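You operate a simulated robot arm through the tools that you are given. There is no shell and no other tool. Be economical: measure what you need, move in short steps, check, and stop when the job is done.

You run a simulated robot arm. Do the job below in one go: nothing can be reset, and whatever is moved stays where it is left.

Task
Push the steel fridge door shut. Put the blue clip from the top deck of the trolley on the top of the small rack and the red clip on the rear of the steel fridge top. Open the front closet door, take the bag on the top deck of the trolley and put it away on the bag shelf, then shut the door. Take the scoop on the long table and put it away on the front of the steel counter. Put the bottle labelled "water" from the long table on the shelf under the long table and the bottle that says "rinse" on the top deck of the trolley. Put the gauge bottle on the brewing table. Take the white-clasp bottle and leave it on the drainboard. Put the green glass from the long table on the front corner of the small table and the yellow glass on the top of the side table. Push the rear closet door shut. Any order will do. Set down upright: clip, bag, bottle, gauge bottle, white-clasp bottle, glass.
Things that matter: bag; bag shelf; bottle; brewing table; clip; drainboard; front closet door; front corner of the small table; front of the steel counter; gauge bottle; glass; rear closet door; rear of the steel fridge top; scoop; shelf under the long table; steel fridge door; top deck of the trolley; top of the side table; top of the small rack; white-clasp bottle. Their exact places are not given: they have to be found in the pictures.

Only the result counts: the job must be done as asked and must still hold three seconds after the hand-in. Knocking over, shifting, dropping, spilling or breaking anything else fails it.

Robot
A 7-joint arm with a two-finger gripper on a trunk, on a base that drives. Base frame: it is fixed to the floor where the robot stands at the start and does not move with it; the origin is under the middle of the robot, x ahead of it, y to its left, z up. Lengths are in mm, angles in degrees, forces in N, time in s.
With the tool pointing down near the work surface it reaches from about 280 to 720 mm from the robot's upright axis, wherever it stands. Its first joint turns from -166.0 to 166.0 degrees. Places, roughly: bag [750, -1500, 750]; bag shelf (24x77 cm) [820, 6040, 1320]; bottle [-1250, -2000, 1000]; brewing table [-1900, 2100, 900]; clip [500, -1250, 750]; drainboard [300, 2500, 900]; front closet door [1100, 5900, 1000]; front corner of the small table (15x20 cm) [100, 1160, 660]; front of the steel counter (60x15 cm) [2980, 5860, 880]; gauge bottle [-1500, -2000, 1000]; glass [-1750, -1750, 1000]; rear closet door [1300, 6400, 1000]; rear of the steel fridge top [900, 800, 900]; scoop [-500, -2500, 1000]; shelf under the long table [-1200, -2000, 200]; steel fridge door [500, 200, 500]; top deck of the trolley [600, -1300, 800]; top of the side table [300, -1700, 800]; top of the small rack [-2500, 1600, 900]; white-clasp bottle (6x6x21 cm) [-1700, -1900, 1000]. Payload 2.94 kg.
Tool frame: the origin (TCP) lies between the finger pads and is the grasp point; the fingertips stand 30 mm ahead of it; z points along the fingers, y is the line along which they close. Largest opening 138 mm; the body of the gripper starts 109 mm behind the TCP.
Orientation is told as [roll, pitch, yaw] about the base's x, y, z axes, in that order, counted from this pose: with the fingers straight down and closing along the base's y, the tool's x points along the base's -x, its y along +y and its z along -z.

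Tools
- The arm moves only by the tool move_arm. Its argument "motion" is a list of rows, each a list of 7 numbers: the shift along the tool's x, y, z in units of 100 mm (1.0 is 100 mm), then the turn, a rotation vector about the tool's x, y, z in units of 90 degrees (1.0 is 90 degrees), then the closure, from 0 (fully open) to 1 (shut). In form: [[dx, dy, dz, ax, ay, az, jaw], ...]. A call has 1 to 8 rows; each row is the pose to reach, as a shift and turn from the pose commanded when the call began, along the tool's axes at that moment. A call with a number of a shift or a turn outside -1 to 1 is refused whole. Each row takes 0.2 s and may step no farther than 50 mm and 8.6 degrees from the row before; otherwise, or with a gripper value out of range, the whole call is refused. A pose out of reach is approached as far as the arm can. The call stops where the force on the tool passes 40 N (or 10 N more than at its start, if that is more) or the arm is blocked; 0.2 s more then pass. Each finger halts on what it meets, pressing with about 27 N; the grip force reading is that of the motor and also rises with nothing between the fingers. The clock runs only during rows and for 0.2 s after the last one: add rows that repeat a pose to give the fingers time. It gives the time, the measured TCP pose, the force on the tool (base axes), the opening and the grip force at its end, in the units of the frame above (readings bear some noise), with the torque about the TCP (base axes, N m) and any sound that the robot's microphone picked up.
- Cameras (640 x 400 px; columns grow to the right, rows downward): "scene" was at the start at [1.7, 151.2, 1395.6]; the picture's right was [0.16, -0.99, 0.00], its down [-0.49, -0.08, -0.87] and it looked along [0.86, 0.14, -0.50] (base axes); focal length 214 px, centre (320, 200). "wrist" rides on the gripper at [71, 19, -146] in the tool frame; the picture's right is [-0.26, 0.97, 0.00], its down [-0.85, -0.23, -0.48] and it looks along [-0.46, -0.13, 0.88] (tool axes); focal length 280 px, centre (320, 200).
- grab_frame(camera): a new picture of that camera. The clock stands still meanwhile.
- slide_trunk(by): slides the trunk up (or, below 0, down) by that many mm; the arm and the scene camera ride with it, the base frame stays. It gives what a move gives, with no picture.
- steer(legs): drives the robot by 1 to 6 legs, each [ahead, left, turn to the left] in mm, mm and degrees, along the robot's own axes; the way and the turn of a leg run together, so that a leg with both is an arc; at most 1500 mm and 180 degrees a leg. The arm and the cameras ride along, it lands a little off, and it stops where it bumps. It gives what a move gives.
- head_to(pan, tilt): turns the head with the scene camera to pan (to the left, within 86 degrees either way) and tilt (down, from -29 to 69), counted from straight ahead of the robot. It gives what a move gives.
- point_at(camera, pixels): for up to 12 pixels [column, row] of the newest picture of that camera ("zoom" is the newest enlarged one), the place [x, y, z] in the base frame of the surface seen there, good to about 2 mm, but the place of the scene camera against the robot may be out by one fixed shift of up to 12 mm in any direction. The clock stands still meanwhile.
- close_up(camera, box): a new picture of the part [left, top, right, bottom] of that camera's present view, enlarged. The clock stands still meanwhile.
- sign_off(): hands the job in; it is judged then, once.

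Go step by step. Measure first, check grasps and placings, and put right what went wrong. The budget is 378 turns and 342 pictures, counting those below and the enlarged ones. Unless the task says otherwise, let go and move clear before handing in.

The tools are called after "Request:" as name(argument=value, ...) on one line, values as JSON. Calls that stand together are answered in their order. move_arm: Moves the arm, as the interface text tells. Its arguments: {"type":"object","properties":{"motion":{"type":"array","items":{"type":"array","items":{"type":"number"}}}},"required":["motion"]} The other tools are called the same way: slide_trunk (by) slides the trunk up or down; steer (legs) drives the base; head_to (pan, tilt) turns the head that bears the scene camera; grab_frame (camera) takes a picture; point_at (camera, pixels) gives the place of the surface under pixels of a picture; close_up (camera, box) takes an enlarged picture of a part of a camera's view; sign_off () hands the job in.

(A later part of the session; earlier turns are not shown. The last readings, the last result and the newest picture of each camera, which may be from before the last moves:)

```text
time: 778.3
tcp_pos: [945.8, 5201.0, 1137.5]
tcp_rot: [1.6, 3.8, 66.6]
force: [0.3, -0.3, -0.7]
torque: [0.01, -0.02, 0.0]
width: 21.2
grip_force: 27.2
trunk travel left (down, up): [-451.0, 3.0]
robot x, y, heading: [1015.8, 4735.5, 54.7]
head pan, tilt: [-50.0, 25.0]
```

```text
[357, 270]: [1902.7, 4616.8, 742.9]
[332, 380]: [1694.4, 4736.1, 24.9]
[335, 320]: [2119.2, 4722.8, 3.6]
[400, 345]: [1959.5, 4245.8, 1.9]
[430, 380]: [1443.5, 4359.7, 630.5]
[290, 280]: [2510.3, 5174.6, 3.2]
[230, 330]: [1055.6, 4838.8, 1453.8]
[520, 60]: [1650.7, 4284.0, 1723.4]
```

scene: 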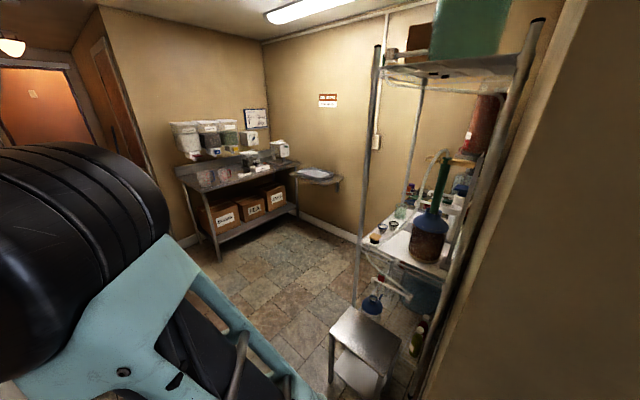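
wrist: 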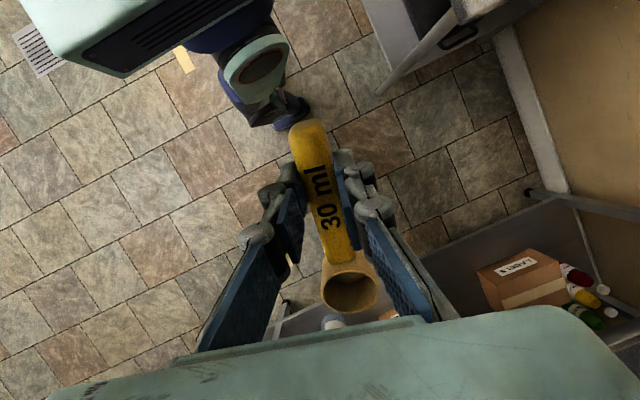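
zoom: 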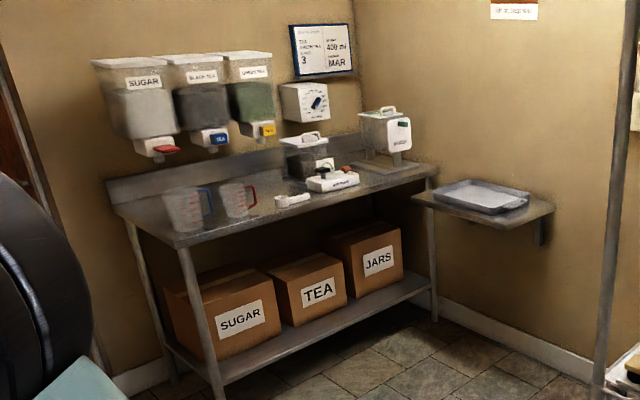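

Plan: advance, sidestep right to the counter. Extend the arm forward afterward.

Request:
steer(legs=[[1070, 0, 0], [0, -1200, 0]])

Request:
move_arm(motion=[[-0.33, -0.07, 0, 0, -0.02, 0, 1], [-0.66, -0.14, 0, 0, -0.043, 0, 1], [-0.98, -0.2, 0, 0, -0.043, 0, 1]])

Request:
head_to(pan=0, tilt=35)

Request:
grab_frame(camera="scene")

Request:
grab_frame(camera="wrist")

```text
time: 794.1
tcp_pos: [2528.0, 5394.4, 1137.4]
tcp_rot: [1.6, 3.8, 67.1]
force: [0.6, 0.5, -0.6]
torque: [-0.01, 0.0, 0.0]
width: 20.8
grip_force: 27.4
trunk travel left (down, up): [-451.0, 3.0]
robot x, y, heading: [2600.0, 4927.4, 55.0]
head pan, tilt: [-50.0, 25.0]
```

```text
time: 794.9
tcp_pos: [2585.2, 5478.3, 1126.1]
tcp_rot: [1.6, 0.0, 66.9]
force: [-0.2, 0.3, 0.1]
torque: [-0.02, 0.02, -0.01]
width: 20.9
grip_force: 27.1
trunk travel left (down, up): [-451.0, 3.0]
robot x, y, heading: [2602.3, 4928.7, 55.0]
head pan, tilt: [-50.0, 25.0]
```

```text
time: 796.0
tcp_pos: [2583.7, 5477.6, 1126.1]
tcp_rot: [1.6, -0.1, 67.1]
force: [0.4, 1.1, -0.1]
torque: [-0.02, 0.01, 0.02]
width: 20.7
grip_force: 27.1
trunk travel left (down, up): [-451.0, 3.0]
robot x, y, heading: [2601.1, 4929.7, 55.0]
head pan, tilt: [0.0, 35.0]
```

```text
121 pictures are left
```

scene: 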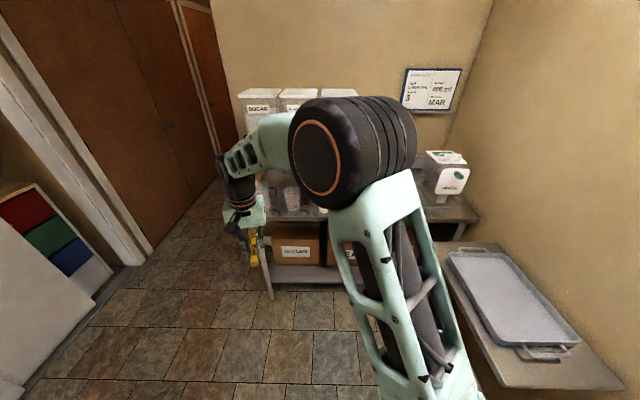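

```text
120 pictures are left
```

wrist: 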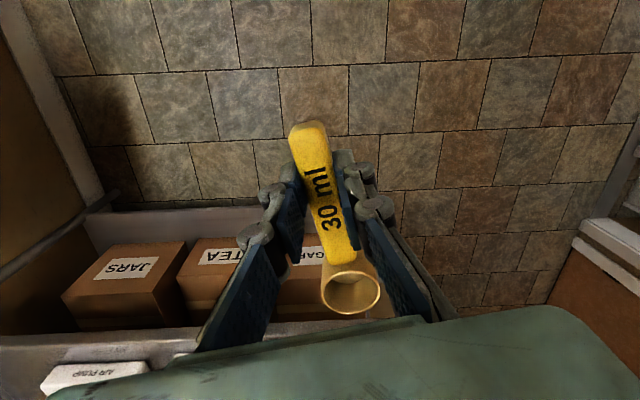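

Request:
steer(legs=[[400, -90, 0]])

Request:
grab_frame(camera="wrist")

Request:
grab_frame(camera="scene")

```text
time: 798.6
tcp_pos: [2880.9, 5749.3, 1126.6]
tcp_rot: [1.6, 0.0, 67.2]
force: [0.3, -0.4, -0.8]
torque: [-0.06, 0.02, 0.03]
width: 20.7
grip_force: 26.6
trunk travel left (down, up): [-451.0, 3.0]
robot x, y, heading: [2900.6, 5198.6, 55.1]
head pan, tilt: [0.0, 35.0]
```

```text
119 pictures are left
```

wrist: 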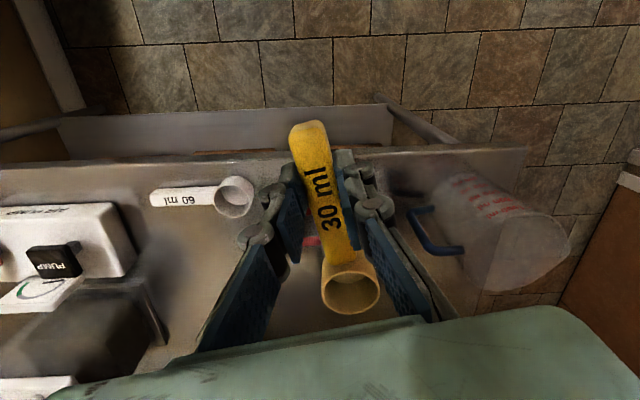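

```text
118 pictures are left
```

scene: 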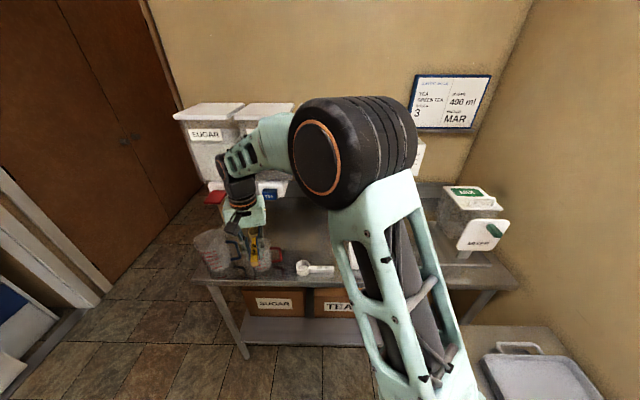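

Request:
point_at(camera="wrist", pixels=[[230, 155], [450, 152], [380, 170], [235, 195], [155, 195], [420, 210], [430, 240], [310, 240], [250, 190], [400, 200], [500, 200], [305, 300]])

```text
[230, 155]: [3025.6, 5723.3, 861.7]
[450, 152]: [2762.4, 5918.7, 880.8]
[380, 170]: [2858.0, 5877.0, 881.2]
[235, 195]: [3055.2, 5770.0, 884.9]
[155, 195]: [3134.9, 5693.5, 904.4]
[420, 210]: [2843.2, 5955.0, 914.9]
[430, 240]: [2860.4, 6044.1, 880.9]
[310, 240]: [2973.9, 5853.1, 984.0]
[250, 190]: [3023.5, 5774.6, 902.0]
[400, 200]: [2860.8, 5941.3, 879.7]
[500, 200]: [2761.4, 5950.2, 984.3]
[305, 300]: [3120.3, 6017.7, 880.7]
```

Request:
close_up(camera="scene", box=[170, 180, 390, 320])

Request:
point_at(camera="zoom", pixels=[[300, 235], [325, 225], [110, 190], [300, 275], [380, 290], [430, 255], [500, 280], [470, 210], [250, 290]])

```text
2.86 times, centred on (280, 250) of scene
```

zoom: 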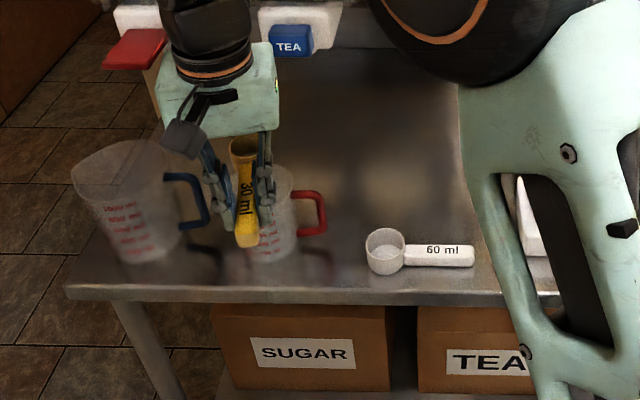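

```text
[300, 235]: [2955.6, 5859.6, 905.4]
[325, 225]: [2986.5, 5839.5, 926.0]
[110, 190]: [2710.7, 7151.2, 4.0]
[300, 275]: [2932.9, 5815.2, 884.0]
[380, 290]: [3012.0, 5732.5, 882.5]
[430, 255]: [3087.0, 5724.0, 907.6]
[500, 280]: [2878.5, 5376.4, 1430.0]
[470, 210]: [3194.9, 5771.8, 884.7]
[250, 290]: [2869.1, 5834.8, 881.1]
```

Request:
steer(legs=[[0, -190, 0]])

Request:
grab_frame(camera="wrist")

Request:
point_at(camera="wrist", pixels=[[100, 200], [180, 190], [200, 210], [250, 180], [400, 180], [440, 190], [420, 250], [300, 300], [150, 170], [330, 150], [230, 250], [480, 250]])

```text
time: 800.6
tcp_pos: [3014.2, 5663.6, 1124.4]
tcp_rot: [1.2, 0.0, 66.2]
force: [0.1, 0.6, -0.4]
torque: [0.03, -0.03, 0.02]
width: 20.8
grip_force: 26.8
trunk travel left (down, up): [-451.0, 3.0]
robot x, y, heading: [3027.3, 5110.8, 54.4]
head pan, tilt: [0.0, 35.0]
stopped in leg 1: the robot was blocked; the commanded pose is now the measured one
```

```text
116 pictures are left
```

wrist: 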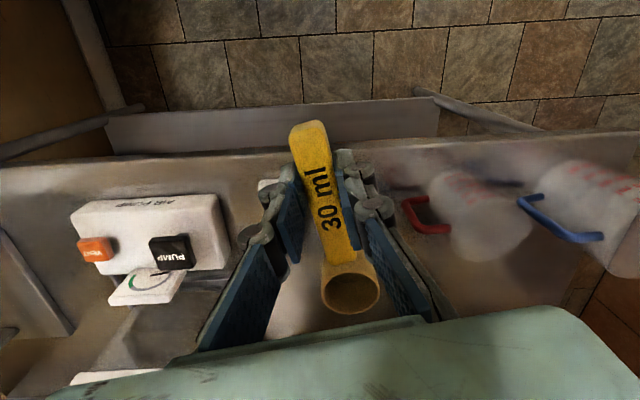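

```text
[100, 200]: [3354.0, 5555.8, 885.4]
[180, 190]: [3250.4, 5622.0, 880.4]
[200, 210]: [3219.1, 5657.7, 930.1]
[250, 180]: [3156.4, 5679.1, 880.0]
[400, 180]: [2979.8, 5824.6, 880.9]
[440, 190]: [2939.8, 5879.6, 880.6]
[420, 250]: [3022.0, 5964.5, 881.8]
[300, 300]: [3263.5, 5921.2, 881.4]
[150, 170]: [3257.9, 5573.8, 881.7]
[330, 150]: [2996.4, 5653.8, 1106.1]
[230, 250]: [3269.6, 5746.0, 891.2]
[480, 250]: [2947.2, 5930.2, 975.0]
```

I'll lay the scoop parallel to the counter front in the free strip behind the white 60 ml scoop, at ≈ (3114,5790). Rotate the tool 78° and advance.

Request:
move_arm(motion=[[0, 0, 0, 0, 0, -0.09, 1], [0, 0, 0, 0, 0, -0.18, 1], [0, 0, 0, 0, 0, -0.27, 1], [0, 0, 0, 0, 0, -0.36, 1], [0, 0, 0, 0, 0, -0.45, 1], [0, 0, 0, 0, 0, -0.54, 1], [0, 0, 0, 0, 0, -0.63, 1], [0, 0, 0, 0, 0, -0.72, 1]])

Request:
move_arm(motion=[[0, 0, 0, 0, 0, -0.08, 1], [0, 0, 0, 0, 0, -0.15, 1]])

Request:
steer(legs=[[145, 10, 0]])

Request:
grab_frame(camera="wrist")

```text
time: 802.4
tcp_pos: [3011.2, 5663.2, 1122.0]
tcp_rot: [0.3, -0.8, 131.2]
force: [-1.0, 1.0, -0.6]
torque: [-0.01, -0.03, -0.03]
width: 20.8
grip_force: 26.8
trunk travel left (down, up): [-451.0, 3.0]
robot x, y, heading: [3026.2, 5109.5, 54.7]
head pan, tilt: [0.0, 35.0]
```

```text
time: 803.0
tcp_pos: [3011.6, 5662.8, 1122.5]
tcp_rot: [0.2, -1.0, 144.6]
force: [0.6, -0.3, -0.1]
torque: [-0.01, -0.03, 0.03]
width: 20.9
grip_force: 27.1
trunk travel left (down, up): [-451.0, 3.0]
robot x, y, heading: [3031.2, 5110.6, 54.6]
head pan, tilt: [0.0, 35.0]
```

```text
time: 804.3
tcp_pos: [3096.4, 5783.1, 1126.0]
tcp_rot: [0.3, -1.4, 144.7]
force: [0.2, 0.2, -1.0]
torque: [-0.03, 0.0, -0.02]
width: 20.8
grip_force: 27.3
trunk travel left (down, up): [-451.0, 3.0]
robot x, y, heading: [3107.4, 5230.5, 54.5]
head pan, tilt: [0.0, 35.0]
```

```text
115 pictures are left
```

wrist: 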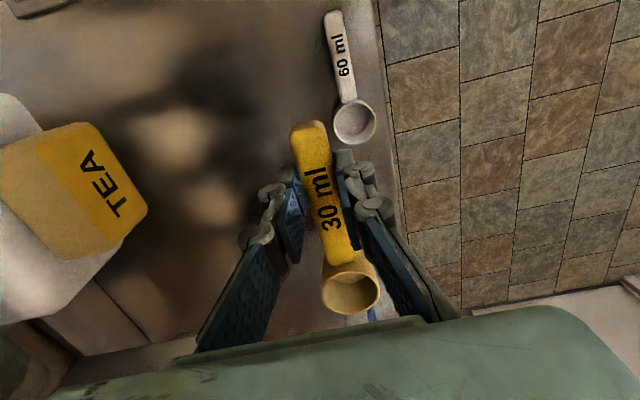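

Request:
point_at(camera="wrist", pixels=[[140, 205], [60, 180], [95, 270], [130, 230], [355, 125], [340, 80], [370, 110], [375, 320], [250, 100]])

```text
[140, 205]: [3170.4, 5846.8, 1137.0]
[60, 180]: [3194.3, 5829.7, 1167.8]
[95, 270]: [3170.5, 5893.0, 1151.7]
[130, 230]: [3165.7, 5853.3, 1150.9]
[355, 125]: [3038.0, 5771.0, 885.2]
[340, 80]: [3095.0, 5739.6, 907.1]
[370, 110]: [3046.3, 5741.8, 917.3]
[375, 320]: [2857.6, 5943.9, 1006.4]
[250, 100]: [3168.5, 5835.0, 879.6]
```

Request:
move_arm(motion=[[0, -0.09, 0, 0, 0.015, 0, 1]])

Request:
slide_trunk(by=-150)

Request:
grab_frame(camera="wrist")

```text
time: 804.7
tcp_pos: [3101.5, 5791.4, 1126.8]
tcp_rot: [0.3, -0.2, 144.7]
force: [0.4, -0.1, 0.9]
torque: [-0.02, 0.01, 0.0]
width: 20.7
grip_force: 27.1
trunk travel left (down, up): [-451.0, 3.0]
robot x, y, heading: [3105.9, 5236.0, 54.6]
head pan, tilt: [0.0, 35.0]
```

```text
time: 806.5
tcp_pos: [3101.3, 5790.5, 976.5]
tcp_rot: [0.3, -0.1, 144.7]
force: [-0.6, -0.2, -0.8]
torque: [0.0, -0.01, -0.01]
width: 20.8
grip_force: 27.1
trunk travel left (down, up): [-301.0, 153.0]
robot x, y, heading: [3103.5, 5234.4, 54.4]
head pan, tilt: [0.0, 35.0]
```

```text
114 pictures are left
```

wrist: 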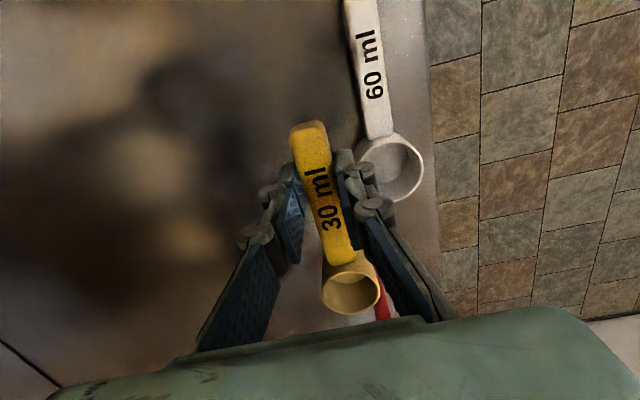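

Request:
point_at(camera="wrist", pixels=[[362, 165], [421, 165], [390, 140], [385, 200], [380, 300], [350, 20], [375, 110], [345, 290]])

```text
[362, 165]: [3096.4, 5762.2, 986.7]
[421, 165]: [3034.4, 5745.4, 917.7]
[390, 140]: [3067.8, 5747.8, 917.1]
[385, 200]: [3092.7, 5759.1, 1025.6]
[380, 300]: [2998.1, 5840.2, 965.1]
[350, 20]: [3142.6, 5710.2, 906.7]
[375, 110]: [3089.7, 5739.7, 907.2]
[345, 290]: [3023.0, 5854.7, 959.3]
```

Request:
move_arm(motion=[[0.04, -0.09, 0, 0, 0, 0, 1]])

Request:
slide_trunk(by=-55)

Request:
slide_trunk(by=-6)

Request:
grab_frame(camera="wrist")

```text
time: 806.9
tcp_pos: [3110.7, 5797.1, 975.6]
tcp_rot: [0.4, -0.2, 144.6]
force: [0.9, 0.2, -0.4]
torque: [-0.01, 0.01, -0.01]
width: 20.9
grip_force: 26.8
trunk travel left (down, up): [-301.0, 153.0]
robot x, y, heading: [3105.9, 5233.2, 54.4]
head pan, tilt: [0.0, 35.0]
```

```text
time: 807.8
tcp_pos: [3109.9, 5796.5, 921.0]
tcp_rot: [0.3, -0.2, 144.6]
force: [0.2, -0.9, 0.2]
torque: [0.03, 0.0, 0.03]
width: 20.9
grip_force: 26.9
trunk travel left (down, up): [-246.0, 208.0]
robot x, y, heading: [3106.6, 5236.7, 54.4]
head pan, tilt: [0.0, 35.0]
```

```text
time: 808.4
tcp_pos: [3110.6, 5797.8, 914.7]
tcp_rot: [0.3, -0.2, 144.7]
force: [-0.9, 1.0, -0.6]
torque: [0.02, -0.02, -0.01]
width: 20.7
grip_force: 27.1
trunk travel left (down, up): [-240.0, 214.0]
robot x, y, heading: [3104.6, 5235.0, 54.4]
head pan, tilt: [0.0, 35.0]
```

```text
113 pictures are left
```

wrist: 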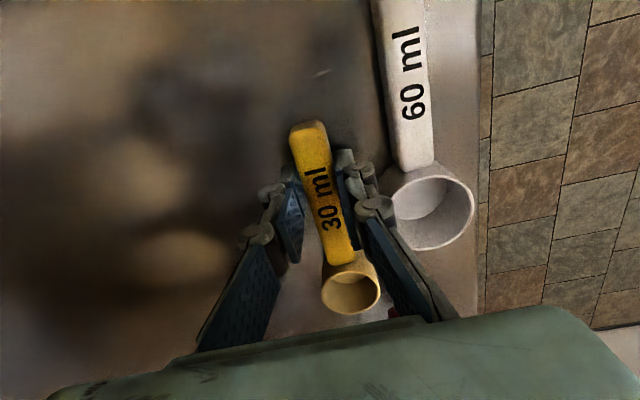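

Request:
slide_trunk(by=-2.5)

Request:
slide_trunk(by=-2)

```text
time: 808.9
tcp_pos: [3111.9, 5795.1, 913.7]
tcp_rot: [0.2, -0.3, 144.7]
force: [0.3, -0.2, 1.7]
torque: [0.0, -0.09, 0.0]
width: 20.8
grip_force: 26.9
trunk travel left (down, up): [-238.0, 216.0]
robot x, y, heading: [3103.1, 5234.4, 54.6]
head pan, tilt: [0.0, 35.0]
```

```text
time: 809.4
tcp_pos: [3111.0, 5797.1, 914.0]
tcp_rot: [0.1, -0.3, 144.8]
force: [0.0, 1.3, 13.6]
torque: [-0.24, -0.42, 0.0]
width: 20.7
grip_force: 27.1
trunk travel left (down, up): [-236.0, 218.0]
robot x, y, heading: [3108.7, 5234.3, 54.6]
head pan, tilt: [0.0, 35.0]
```

Contact. Open only a little, then rise.

Request:
move_arm(motion=[[0, 0, 0, 0, 0, 0, 0.82], [0, 0, 0, 0, 0, 0, 0.8], [0, 0, -0.3, 0, 0, 0, 0.8], [0, 0, -0.7, 0, 0, 0, 0.8]])

Request:
slide_trunk(by=110)

Request:
grab_frame(camera="wrist")

```text
time: 810.4
tcp_pos: [3111.4, 5795.7, 982.2]
tcp_rot: [0.3, -0.2, 144.6]
force: [0.9, -0.8, -0.7]
torque: [-0.02, -0.01, -0.02]
width: 27.6
grip_force: 0.1
trunk travel left (down, up): [-236.0, 218.0]
robot x, y, heading: [3107.7, 5232.8, 54.5]
head pan, tilt: [0.0, 35.0]
```

```text
time: 811.9
tcp_pos: [3112.2, 5795.2, 1093.7]
tcp_rot: [0.3, -0.1, 144.7]
force: [-0.4, 0.2, 0.3]
torque: [0.02, -0.01, -0.01]
width: 27.8
grip_force: 0.1
trunk travel left (down, up): [-346.0, 108.0]
robot x, y, heading: [3106.8, 5232.5, 54.5]
head pan, tilt: [0.0, 35.0]
```

```text
112 pictures are left
```

wrist: 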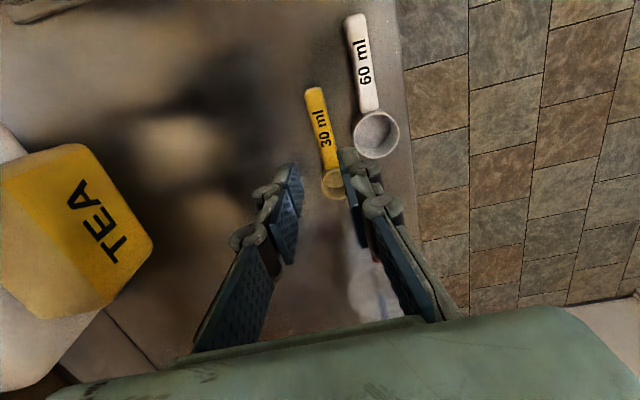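

The scoop lies at the counter front, parallel behind the 60 ml scoop. Now the closets: back off and move to the corridor.

Request:
steer(legs=[[-550, 0, 0], [0, 1150, 0]])

Request:
head_to(pan=70, tilt=25)

Request:
grab_frame(camera="scene")

```text
time: 825.4
tcp_pos: [1837.9, 6056.5, 1091.8]
tcp_rot: [0.4, -0.2, 143.4]
force: [-0.9, 0.9, 0.1]
torque: [-0.03, -0.05, -0.03]
width: 27.4
grip_force: 0.0
trunk travel left (down, up): [-346.0, 108.0]
robot x, y, heading: [1820.0, 5491.1, 53.2]
head pan, tilt: [0.0, 35.0]
```

```text
time: 826.8
tcp_pos: [1838.6, 6055.2, 1092.0]
tcp_rot: [0.3, -0.3, 143.4]
force: [0.1, -0.7, -0.6]
torque: [0.0, 0.01, 0.0]
width: 27.6
grip_force: 0.0
trunk travel left (down, up): [-346.0, 108.0]
robot x, y, heading: [1823.9, 5492.5, 53.1]
head pan, tilt: [70.0, 25.0]
```

```text
111 pictures are left
```

scene: 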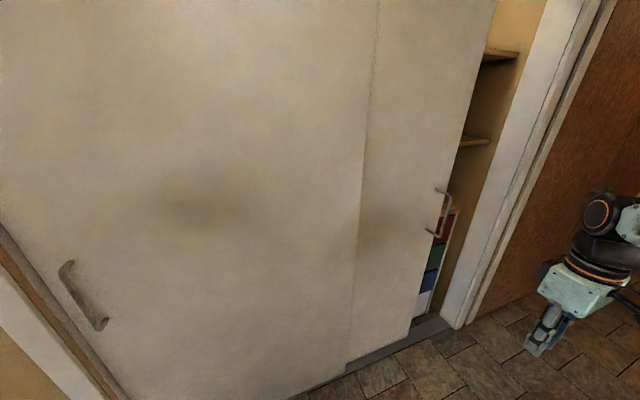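

Request:
point_at(camera="scene", pixels=[[65, 270], [97, 320], [80, 298], [10, 230], [130, 395], [355, 330], [370, 120], [440, 195], [432, 232], [425, 280], [470, 110], [455, 320]])

Request:
close_up(camera="scene", box=[330, 120, 560, 340])

```text
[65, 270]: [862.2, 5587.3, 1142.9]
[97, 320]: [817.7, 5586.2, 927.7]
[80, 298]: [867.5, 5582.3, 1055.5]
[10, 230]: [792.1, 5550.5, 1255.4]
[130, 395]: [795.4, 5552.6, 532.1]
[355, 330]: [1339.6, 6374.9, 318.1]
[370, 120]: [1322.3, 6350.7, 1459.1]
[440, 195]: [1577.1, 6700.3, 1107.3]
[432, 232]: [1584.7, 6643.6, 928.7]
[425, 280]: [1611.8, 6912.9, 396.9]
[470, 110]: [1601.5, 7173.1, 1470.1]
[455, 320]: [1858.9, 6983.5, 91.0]
```

```text
1.82 times, centred on (445, 230) of scene
```

zoom: 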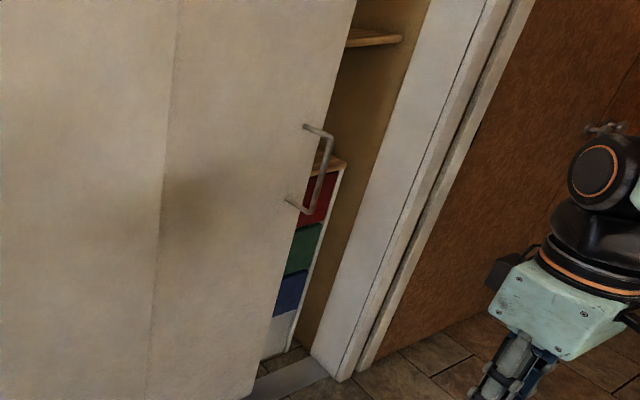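

The closet has two sliding doors: the front one (handle at 80,298) is shut; the rear one (handle at 440,210) stands open by a gap at the right jamb. I turn to face the doors and tilt the tool forward for pushing handles.

Request:
steer(legs=[[0, 0, 91]])

Request:
move_arm(motion=[[0, 0, 0, 0, 0, 0.09, 1], [0, 0, 0, 0, 0, 0.18, 1], [0, 0, 0, 0, 0, 0.27, 1], [0, 0, 0, 0, 0, 0.36, 1], [0, 0, 0, 0, 0, 0.45, 1], [0, 0, 0, 0, 0, 0.54, 1], [0, 0, 0, 0, 0, 0.63, 1], [0, 0, 0, 0, 0, 0.72, 1]])

Request:
move_arm(motion=[[0, 0, 0, 0, 0, 0.09, 1], [0, 0, 0, 0, 0, 0.18, 1], [0, 0, 0, 0, 0, 0.27, 1], [0, 0, 0, 0, 0, 0.28, 1]])

Request:
move_arm(motion=[[0, 0, 0, 0, -0.085, 0, 1], [0, 0, 0, 0, -0.17, 0, 1], [0, 0, 0, 0, -0.255, 0, 1], [0, 0, 0, 0, -0.34, 0, 1], [0, 0, 0, 0, -0.425, 0, 1], [0, 0, 0, 0, -0.5, 0, 1]])

Request:
grab_frame(camera="wrist")

Request:
head_to(pan=-30, tilt=20)

Request:
grab_frame(camera="scene")

```text
time: 831.1
tcp_pos: [1260.7, 5476.7, 1091.8]
tcp_rot: [0.3, -0.2, -123.0]
force: [-0.4, 0.8, 0.4]
torque: [-0.01, 0.01, 0.02]
width: 27.5
grip_force: 0.1
trunk travel left (down, up): [-346.0, 108.0]
robot x, y, heading: [1821.5, 5494.1, 146.5]
head pan, tilt: [70.0, 25.0]
```

```text
time: 832.9
tcp_pos: [1260.1, 5476.9, 1093.0]
tcp_rot: [0.2, 0.1, 171.9]
force: [1.2, 0.4, 0.0]
torque: [-0.04, 0.01, -0.02]
width: 0.0
grip_force: 27.4
trunk travel left (down, up): [-346.0, 108.0]
robot x, y, heading: [1821.2, 5498.1, 146.5]
head pan, tilt: [70.0, 25.0]
```

```text
time: 833.9
tcp_pos: [1260.6, 5476.3, 1092.2]
tcp_rot: [0.1, 0.3, 146.8]
force: [0.0, -0.2, 0.6]
torque: [-0.01, -0.01, 0.02]
width: 0.3
grip_force: 26.8
trunk travel left (down, up): [-346.0, 108.0]
robot x, y, heading: [1820.4, 5495.8, 146.5]
head pan, tilt: [70.0, 25.0]
```

```text
time: 835.3
tcp_pos: [1261.6, 5477.2, 1091.6]
tcp_rot: [0.2, -44.7, 146.7]
force: [0.6, 0.1, -0.3]
torque: [-0.01, -0.02, -0.05]
width: 0.2
grip_force: 26.7
trunk travel left (down, up): [-346.0, 108.0]
robot x, y, heading: [1826.0, 5494.5, 146.5]
head pan, tilt: [70.0, 25.0]
```

```text
109 pictures are left
```

wrist: 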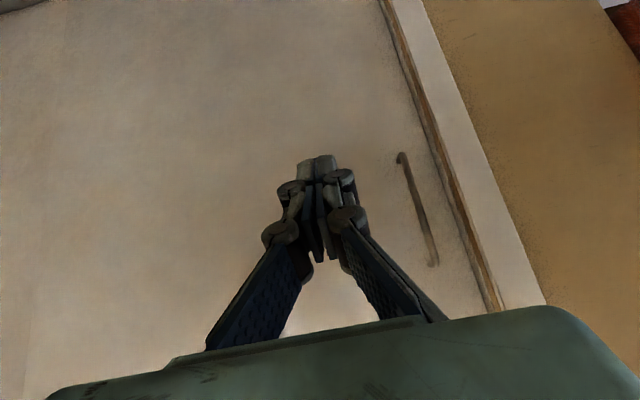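

```text
time: 837.1
tcp_pos: [1261.9, 5478.0, 1093.0]
tcp_rot: [0.4, -44.7, 146.6]
force: [-0.5, 0.2, -0.9]
torque: [0.04, -0.01, 0.01]
width: 0.1
grip_force: 26.6
trunk travel left (down, up): [-346.0, 108.0]
robot x, y, heading: [1824.5, 5496.3, 146.4]
head pan, tilt: [-30.0, 20.0]
```

```text
108 pictures are left
```

scene: 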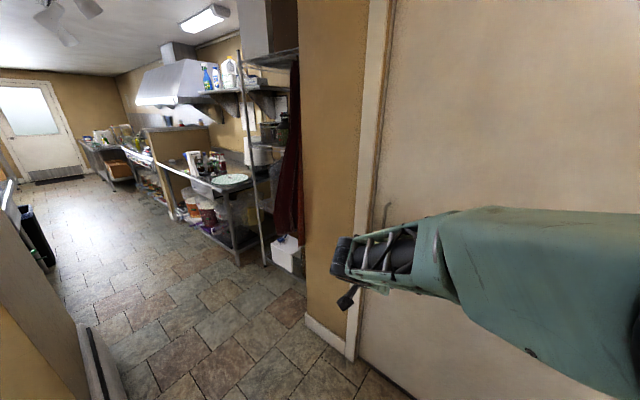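

Request:
steer(legs=[[0, -1000, -2.4]])

Request:
grab_frame(camera="wrist")

```text
time: 846.1
tcp_pos: [1809.5, 6306.9, 1092.4]
tcp_rot: [0.3, -44.7, 145.8]
force: [0.6, 0.3, -0.7]
torque: [-0.02, 0.0, 0.01]
width: 0.0
grip_force: 27.4
trunk travel left (down, up): [-346.0, 108.0]
robot x, y, heading: [2370.4, 6315.7, 145.9]
head pan, tilt: [-30.0, 20.0]
```

```text
107 pictures are left
```

wrist: 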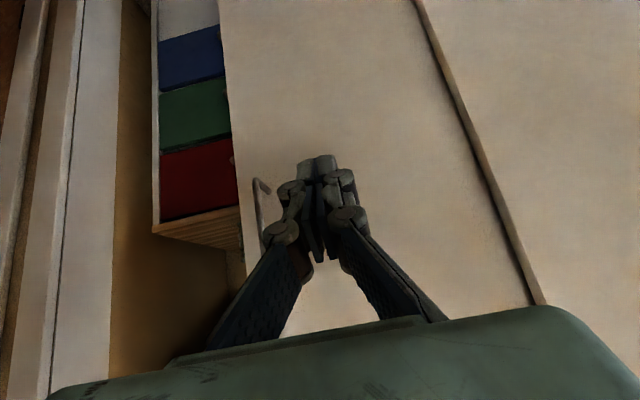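

Request:
point_at(camera="wrist", pixels=[[258, 185], [262, 215], [268, 182], [236, 200], [300, 120], [475, 130], [520, 130], [100, 200], [70, 250], [120, 200], [230, 110], [262, 240]])

```text
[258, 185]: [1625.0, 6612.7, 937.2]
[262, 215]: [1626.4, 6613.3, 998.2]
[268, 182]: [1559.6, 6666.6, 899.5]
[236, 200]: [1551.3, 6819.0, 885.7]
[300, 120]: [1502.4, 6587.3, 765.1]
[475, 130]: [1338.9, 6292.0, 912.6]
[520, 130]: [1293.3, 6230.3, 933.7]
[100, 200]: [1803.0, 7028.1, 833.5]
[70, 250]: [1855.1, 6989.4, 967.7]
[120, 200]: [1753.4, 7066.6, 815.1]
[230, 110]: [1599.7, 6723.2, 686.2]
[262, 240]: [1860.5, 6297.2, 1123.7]
```

Rear-door bar at (1626,6613), z 937+; the jamb is ≈365 mm further. Place the finger beside the bar on its left and push right with the base.

Request:
slide_trunk(by=-100)

Request:
steer(legs=[[315, -95, -1.9]])

Request:
grab_frame(camera="wrist")

```text
time: 847.4
tcp_pos: [1809.3, 6307.7, 991.2]
tcp_rot: [0.3, -44.7, 145.9]
force: [-0.1, 1.0, 0.1]
torque: [-0.02, 0.0, 0.01]
width: 0.0
grip_force: 26.9
trunk travel left (down, up): [-246.0, 208.0]
robot x, y, heading: [2367.7, 6320.9, 146.0]
head pan, tilt: [-30.0, 20.0]
```

```text
time: 849.6
tcp_pos: [1601.7, 6586.1, 991.7]
tcp_rot: [0.3, -44.7, 144.0]
force: [-1.0, -0.3, -0.3]
torque: [-0.03, 0.01, 0.01]
width: 0.1
grip_force: 26.9
trunk travel left (down, up): [-246.0, 208.0]
robot x, y, heading: [2163.9, 6574.8, 144.3]
head pan, tilt: [-30.0, 20.0]
```

```text
106 pictures are left
```

wrist: 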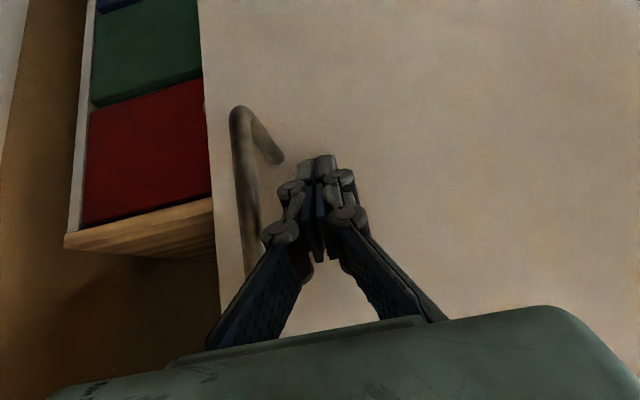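

Request:
steer(legs=[[0, -220, 0]])

Request:
grab_frame(camera="wrist")

```text
time: 852.1
tcp_pos: [1727.7, 6757.2, 991.9]
tcp_rot: [0.3, -44.6, 144.0]
force: [-0.7, 0.0, 0.4]
torque: [-0.01, -0.05, 0.0]
width: 0.0
grip_force: 27.0
trunk travel left (down, up): [-246.0, 208.0]
robot x, y, heading: [2287.9, 6746.7, 144.0]
head pan, tilt: [-30.0, 20.0]
```

```text
105 pictures are left
```

wrist: 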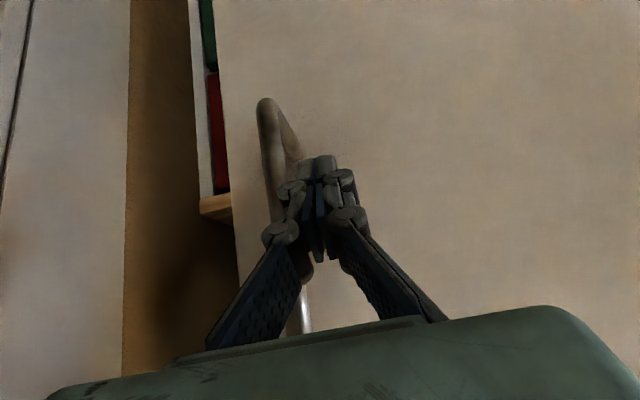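

Door is moving. Continue in one push till it stops.

Request:
steer(legs=[[0, -130, 0]])

Request:
steer(legs=[[0, -80, 0]])

Request:
grab_frame(camera="wrist")

```text
time: 853.9
tcp_pos: [1804.4, 6866.9, 994.4]
tcp_rot: [0.1, -44.7, 143.8]
force: [0.2, -0.6, 0.0]
torque: [-0.01, -0.01, -0.02]
width: 0.0
grip_force: 27.3
trunk travel left (down, up): [-246.0, 208.0]
robot x, y, heading: [2366.3, 6852.4, 144.2]
head pan, tilt: [-30.0, 20.0]
```

```text
time: 855.0
tcp_pos: [1824.1, 6892.1, 993.6]
tcp_rot: [1.5, -44.8, 144.1]
force: [-1.1, -8.0, -4.2]
torque: [0.02, 0.05, -0.07]
width: 0.0
grip_force: 27.2
trunk travel left (down, up): [-246.0, 208.0]
robot x, y, heading: [2389.6, 6885.1, 144.2]
head pan, tilt: [-30.0, 20.0]
stopped in leg 1: the force on the tool passed its limit at 49 N (the readings are from after the stop); the commanded pose is now the measured one
```

```text
104 pictures are left
```

wrist: 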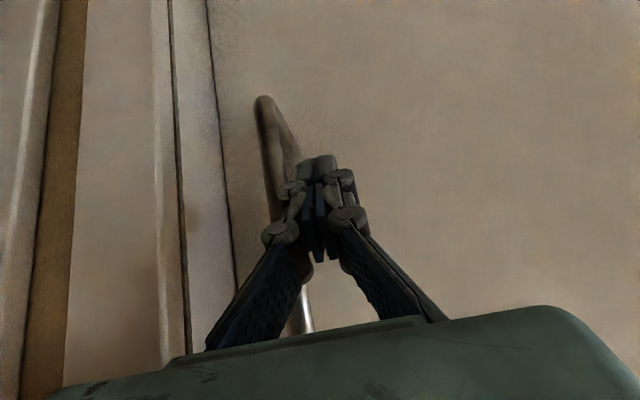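

Rear door is shut against the jamb. Next, the front door: go to the left side of its bar.

Request:
steer(legs=[[0, 40, 0], [-170, 0, 0], [0, 800, 0], [0, 780, 0]])

Request:
grab_frame(camera="wrist")

```text
time: 870.9
tcp_pos: [1014.1, 5503.3, 994.3]
tcp_rot: [1.3, -44.7, 143.1]
force: [-0.4, -0.1, 0.0]
torque: [-0.01, 0.0, 0.0]
width: 0.0
grip_force: 27.2
trunk travel left (down, up): [-246.0, 208.0]
robot x, y, heading: [1579.8, 5485.9, 143.6]
head pan, tilt: [-30.0, 20.0]
```

```text
103 pictures are left
```

wrist: 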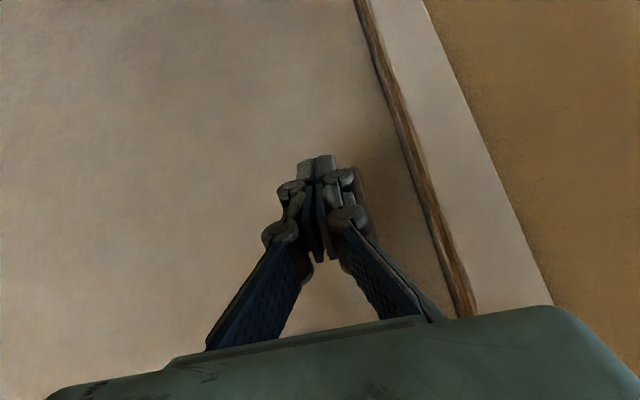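

Request:
point_at(camera="wrist", pixels=[[362, 190], [358, 175], [390, 150], [425, 150], [250, 100], [470, 300], [345, 265]])

Request:
steer(legs=[[0, 70, 0]])

Request:
grab_frame(camera="wrist")

```text
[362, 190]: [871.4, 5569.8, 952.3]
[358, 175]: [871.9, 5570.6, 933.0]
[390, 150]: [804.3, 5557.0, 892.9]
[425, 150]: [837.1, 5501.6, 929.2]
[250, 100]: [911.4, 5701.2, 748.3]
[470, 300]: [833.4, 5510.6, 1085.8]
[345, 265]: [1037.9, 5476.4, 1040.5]
```

```text
time: 872.2
tcp_pos: [972.2, 5447.8, 993.6]
tcp_rot: [1.3, -44.8, 143.0]
force: [0.0, 0.2, -0.1]
torque: [0.0, -0.01, 0.03]
width: 0.0
grip_force: 27.6
trunk travel left (down, up): [-246.0, 208.0]
robot x, y, heading: [1537.9, 5436.1, 143.4]
head pan, tilt: [-30.0, 20.0]
```

```text
102 pictures are left
```

wrist: 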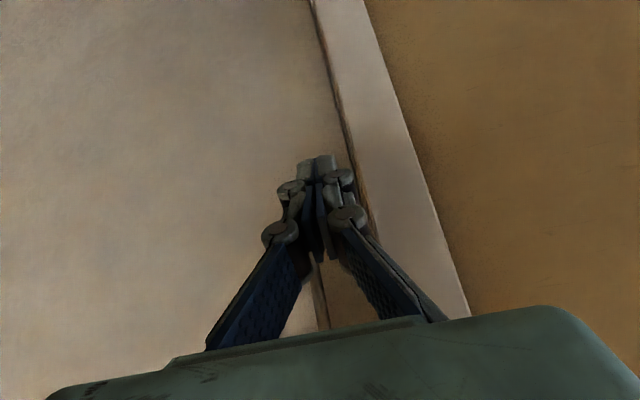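

Request:
steer(legs=[[145, -4, 0]])

Request:
grab_frame(camera="wrist")

```text
time: 873.5
tcp_pos: [864.0, 5530.2, 995.1]
tcp_rot: [1.1, -44.8, 143.3]
force: [-0.3, 0.1, -1.3]
torque: [-0.03, 0.0, 0.01]
width: 0.0
grip_force: 26.9
trunk travel left (down, up): [-246.0, 208.0]
robot x, y, heading: [1428.4, 5518.9, 143.4]
head pan, tilt: [-30.0, 20.0]
```

```text
101 pictures are left
```

wrist: 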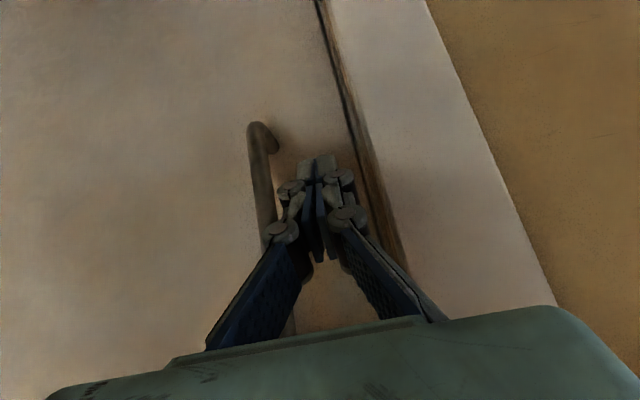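

Request:
steer(legs=[[14, 0, 0.6], [0, -350, 0]])

Request:
grab_frame(camera="wrist")

```text
time: 877.5
tcp_pos: [1056.1, 5817.7, 993.9]
tcp_rot: [1.2, -44.9, 143.8]
force: [-1.1, -1.8, 1.7]
torque: [0.03, -0.01, 0.0]
width: 0.0
grip_force: 26.3
trunk travel left (down, up): [-246.0, 208.0]
robot x, y, heading: [1618.3, 5814.0, 143.8]
head pan, tilt: [-30.0, 20.0]
```

```text
100 pictures are left
```

wrist: 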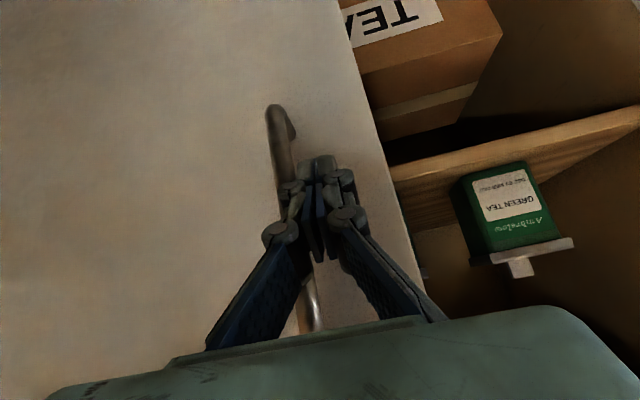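

Door slides open. Continue about 350 mm more (the rear bar limits it).

Request:
steer(legs=[[0, -340, 0]])

Request:
grab_frame(camera="wrist")

```text
time: 881.1
tcp_pos: [1259.8, 6097.5, 994.0]
tcp_rot: [1.1, -44.9, 143.5]
force: [-0.1, -4.2, -0.5]
torque: [-0.02, 0.0, -0.05]
width: 0.1
grip_force: 27.0
trunk travel left (down, up): [-246.0, 208.0]
robot x, y, heading: [1824.8, 6084.8, 143.6]
head pan, tilt: [-30.0, 20.0]
```

```text
99 pictures are left
```

wrist: 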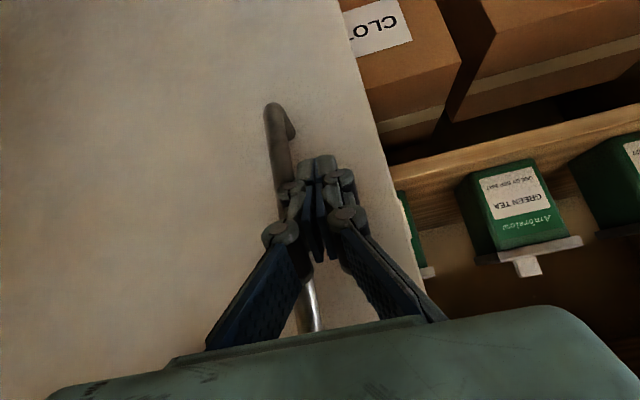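

Front door is open ~680 mm. Back off and look inside for the bag shelf.

Request:
steer(legs=[[0, 30, 0], [-250, 0, 0], [0, 250, 0]])

Request:
slide_trunk(by=200)

Request:
head_to(pan=0, tilt=10)

Request:
grab_frame(camera="scene")

Request:
grab_frame(camera="wrist")

```text
time: 885.8
tcp_pos: [1288.3, 5737.1, 993.6]
tcp_rot: [1.1, -45.0, 142.9]
force: [0.4, 0.0, -0.2]
torque: [0.0, 0.02, 0.01]
width: 0.1
grip_force: 27.0
trunk travel left (down, up): [-246.0, 208.0]
robot x, y, heading: [1851.6, 5723.0, 143.6]
head pan, tilt: [-30.0, 20.0]
```

```text
time: 888.0
tcp_pos: [1287.3, 5738.0, 1193.1]
tcp_rot: [1.2, -44.9, 142.9]
force: [0.1, 0.1, 0.3]
torque: [-0.02, -0.02, 0.0]
width: 0.0
grip_force: 26.5
trunk travel left (down, up): [-446.0, 8.0]
robot x, y, heading: [1855.0, 5724.0, 143.5]
head pan, tilt: [-30.0, 20.0]
```

```text
time: 888.9
tcp_pos: [1289.0, 5740.1, 1193.7]
tcp_rot: [1.1, -44.9, 142.8]
force: [-0.5, -0.1, -1.0]
torque: [0.01, 0.01, -0.03]
width: 0.0
grip_force: 26.6
trunk travel left (down, up): [-446.0, 8.0]
robot x, y, heading: [1850.3, 5722.7, 143.3]
head pan, tilt: [0.0, 10.0]
```

```text
98 pictures are left
```

scene: 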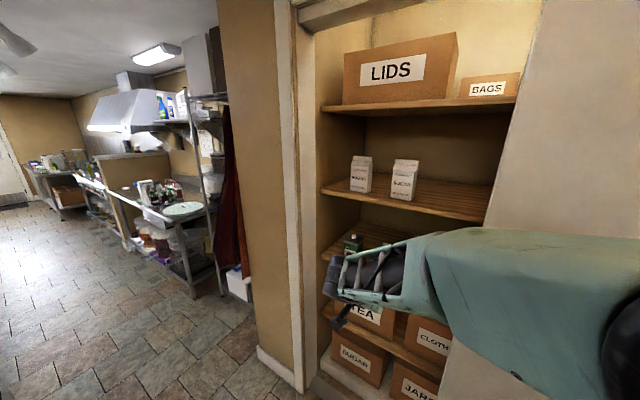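

```text
97 pictures are left
```

wrist: 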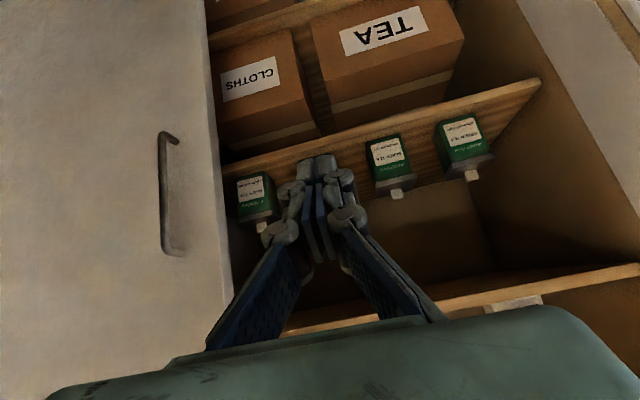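

The bag shelf (z≈1320) carries two bags (360,175), (405,180), with free room to their right. Measure.

Request:
point_at(camera="scene", pixels=[[360, 165], [405, 168], [403, 198], [440, 195], [470, 195], [380, 202], [330, 193], [400, 105], [480, 215], [430, 180], [455, 190], [500, 130]])

Request:
close_up(camera="scene", box=[310, 80, 530, 240])

```text
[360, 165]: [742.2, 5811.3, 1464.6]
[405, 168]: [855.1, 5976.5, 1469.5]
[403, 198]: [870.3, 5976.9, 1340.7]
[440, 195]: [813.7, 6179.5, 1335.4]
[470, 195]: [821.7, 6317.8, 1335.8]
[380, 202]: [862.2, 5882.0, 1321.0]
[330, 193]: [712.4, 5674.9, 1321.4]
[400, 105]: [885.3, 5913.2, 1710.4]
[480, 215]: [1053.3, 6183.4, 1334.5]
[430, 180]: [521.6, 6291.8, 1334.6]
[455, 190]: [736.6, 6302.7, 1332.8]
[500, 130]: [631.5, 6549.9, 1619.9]
```

```text
2.50 times, centred on (420, 160) of scene
```

zoom: 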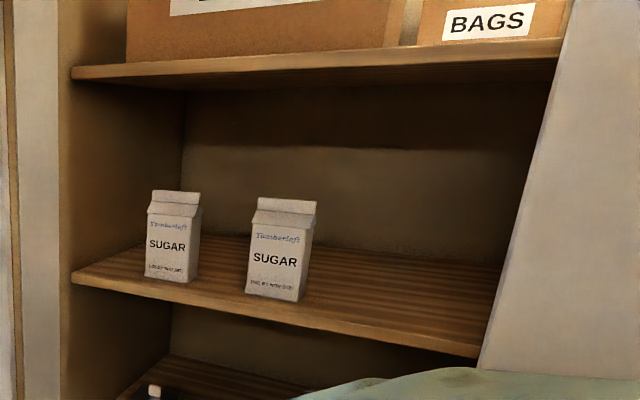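

Bag shelf surface z≈1335, front edge u≈-2757; free place right of the two bags. Now fetch the bag: turn and drive back to the trolley keeping this tilted posture.

Request:
steer(legs=[[0, 0, 90.6], [0, -215, 0], [1300, 0, 0], [1300, 0, 0], [1300, 0, 0], [900, 0, 0]])

Request:
grab_frame(camera="wrist")

```text
time: 917.8
tcp_pos: [-998.1, 1388.0, 1193.8]
tcp_rot: [1.2, -44.9, -124.5]
force: [-0.4, -1.4, 0.3]
torque: [0.01, -0.01, 0.0]
width: 0.0
grip_force: 27.4
trunk travel left (down, up): [-446.0, 8.0]
robot x, y, heading: [-1008.5, 1954.7, -123.9]
head pan, tilt: [0.0, 10.0]
```

```text
95 pictures are left
```

wrist: 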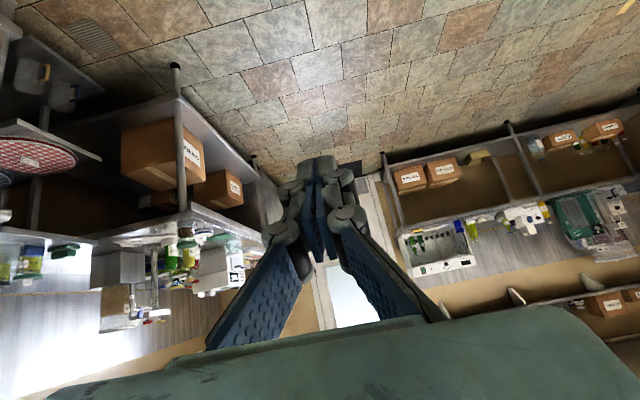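

Request:
steer(legs=[[500, 0, -2.1], [180, 1015, 0], [180, 1015, 0], [170, 1000, 0]])

Request:
grab_frame(camera="wrist")

```text
time: 947.3
tcp_pos: [862.5, -1241.1, 1192.7]
tcp_rot: [1.1, -44.9, -125.8]
force: [-0.4, -0.4, 0.8]
torque: [0.02, -0.03, 0.02]
width: 0.2
grip_force: 27.0
trunk travel left (down, up): [-446.0, 8.0]
robot x, y, heading: [865.7, -678.8, -125.2]
head pan, tilt: [0.0, 10.0]
```

```text
94 pictures are left
```

wrist: 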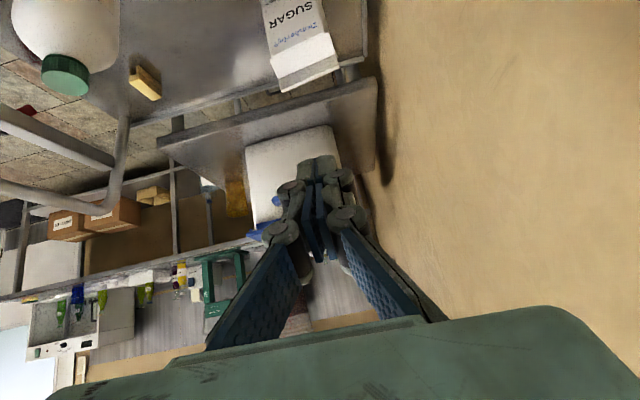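

Request:
point_at(camera="wrist", pixels=[[270, 60], [332, 40], [275, 88], [338, 68], [305, 75], [265, 5], [322, 3], [295, 30], [300, 55]])

Request:
close_up(camera="wrist", box=[220, 0, 400, 120])

```text
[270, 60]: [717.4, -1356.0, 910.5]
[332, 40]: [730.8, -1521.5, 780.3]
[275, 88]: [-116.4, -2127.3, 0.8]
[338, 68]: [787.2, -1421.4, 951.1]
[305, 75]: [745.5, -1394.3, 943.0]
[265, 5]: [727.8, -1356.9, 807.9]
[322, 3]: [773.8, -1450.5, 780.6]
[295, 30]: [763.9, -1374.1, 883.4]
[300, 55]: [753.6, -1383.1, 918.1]
```

```text
3.33 times, centred on (310, 60) of wrist
```

zoom: 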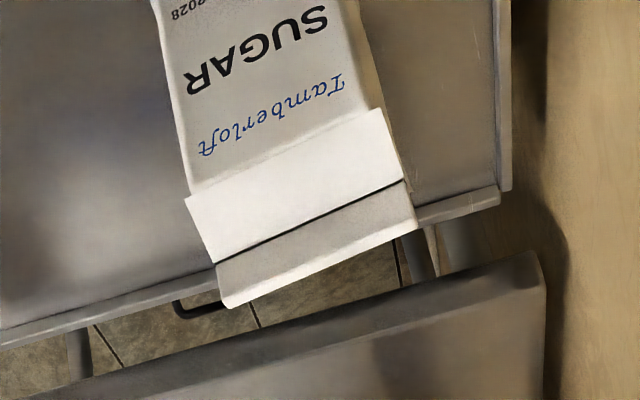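

Request:
point_at(camera="zoom", pixels=[[180, 120], [355, 60], [192, 190], [375, 120], [220, 255], [400, 185], [232, 298], [408, 220], [300, 220], [270, 140]])

```text
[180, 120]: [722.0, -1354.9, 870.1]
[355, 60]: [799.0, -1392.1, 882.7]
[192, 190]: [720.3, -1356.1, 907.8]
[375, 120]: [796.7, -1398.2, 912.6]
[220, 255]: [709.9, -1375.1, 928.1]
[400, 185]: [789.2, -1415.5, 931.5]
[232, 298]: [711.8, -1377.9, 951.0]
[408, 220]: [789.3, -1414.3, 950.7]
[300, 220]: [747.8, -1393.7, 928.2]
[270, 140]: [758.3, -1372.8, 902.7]
```

Request:
point_at(camera="wrist", pixels=[[450, 60], [500, 150], [400, 100], [365, 20], [420, 30]])

```text
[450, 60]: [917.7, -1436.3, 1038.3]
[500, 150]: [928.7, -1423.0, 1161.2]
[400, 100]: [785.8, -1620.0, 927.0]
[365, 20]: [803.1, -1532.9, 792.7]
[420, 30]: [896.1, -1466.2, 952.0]
```

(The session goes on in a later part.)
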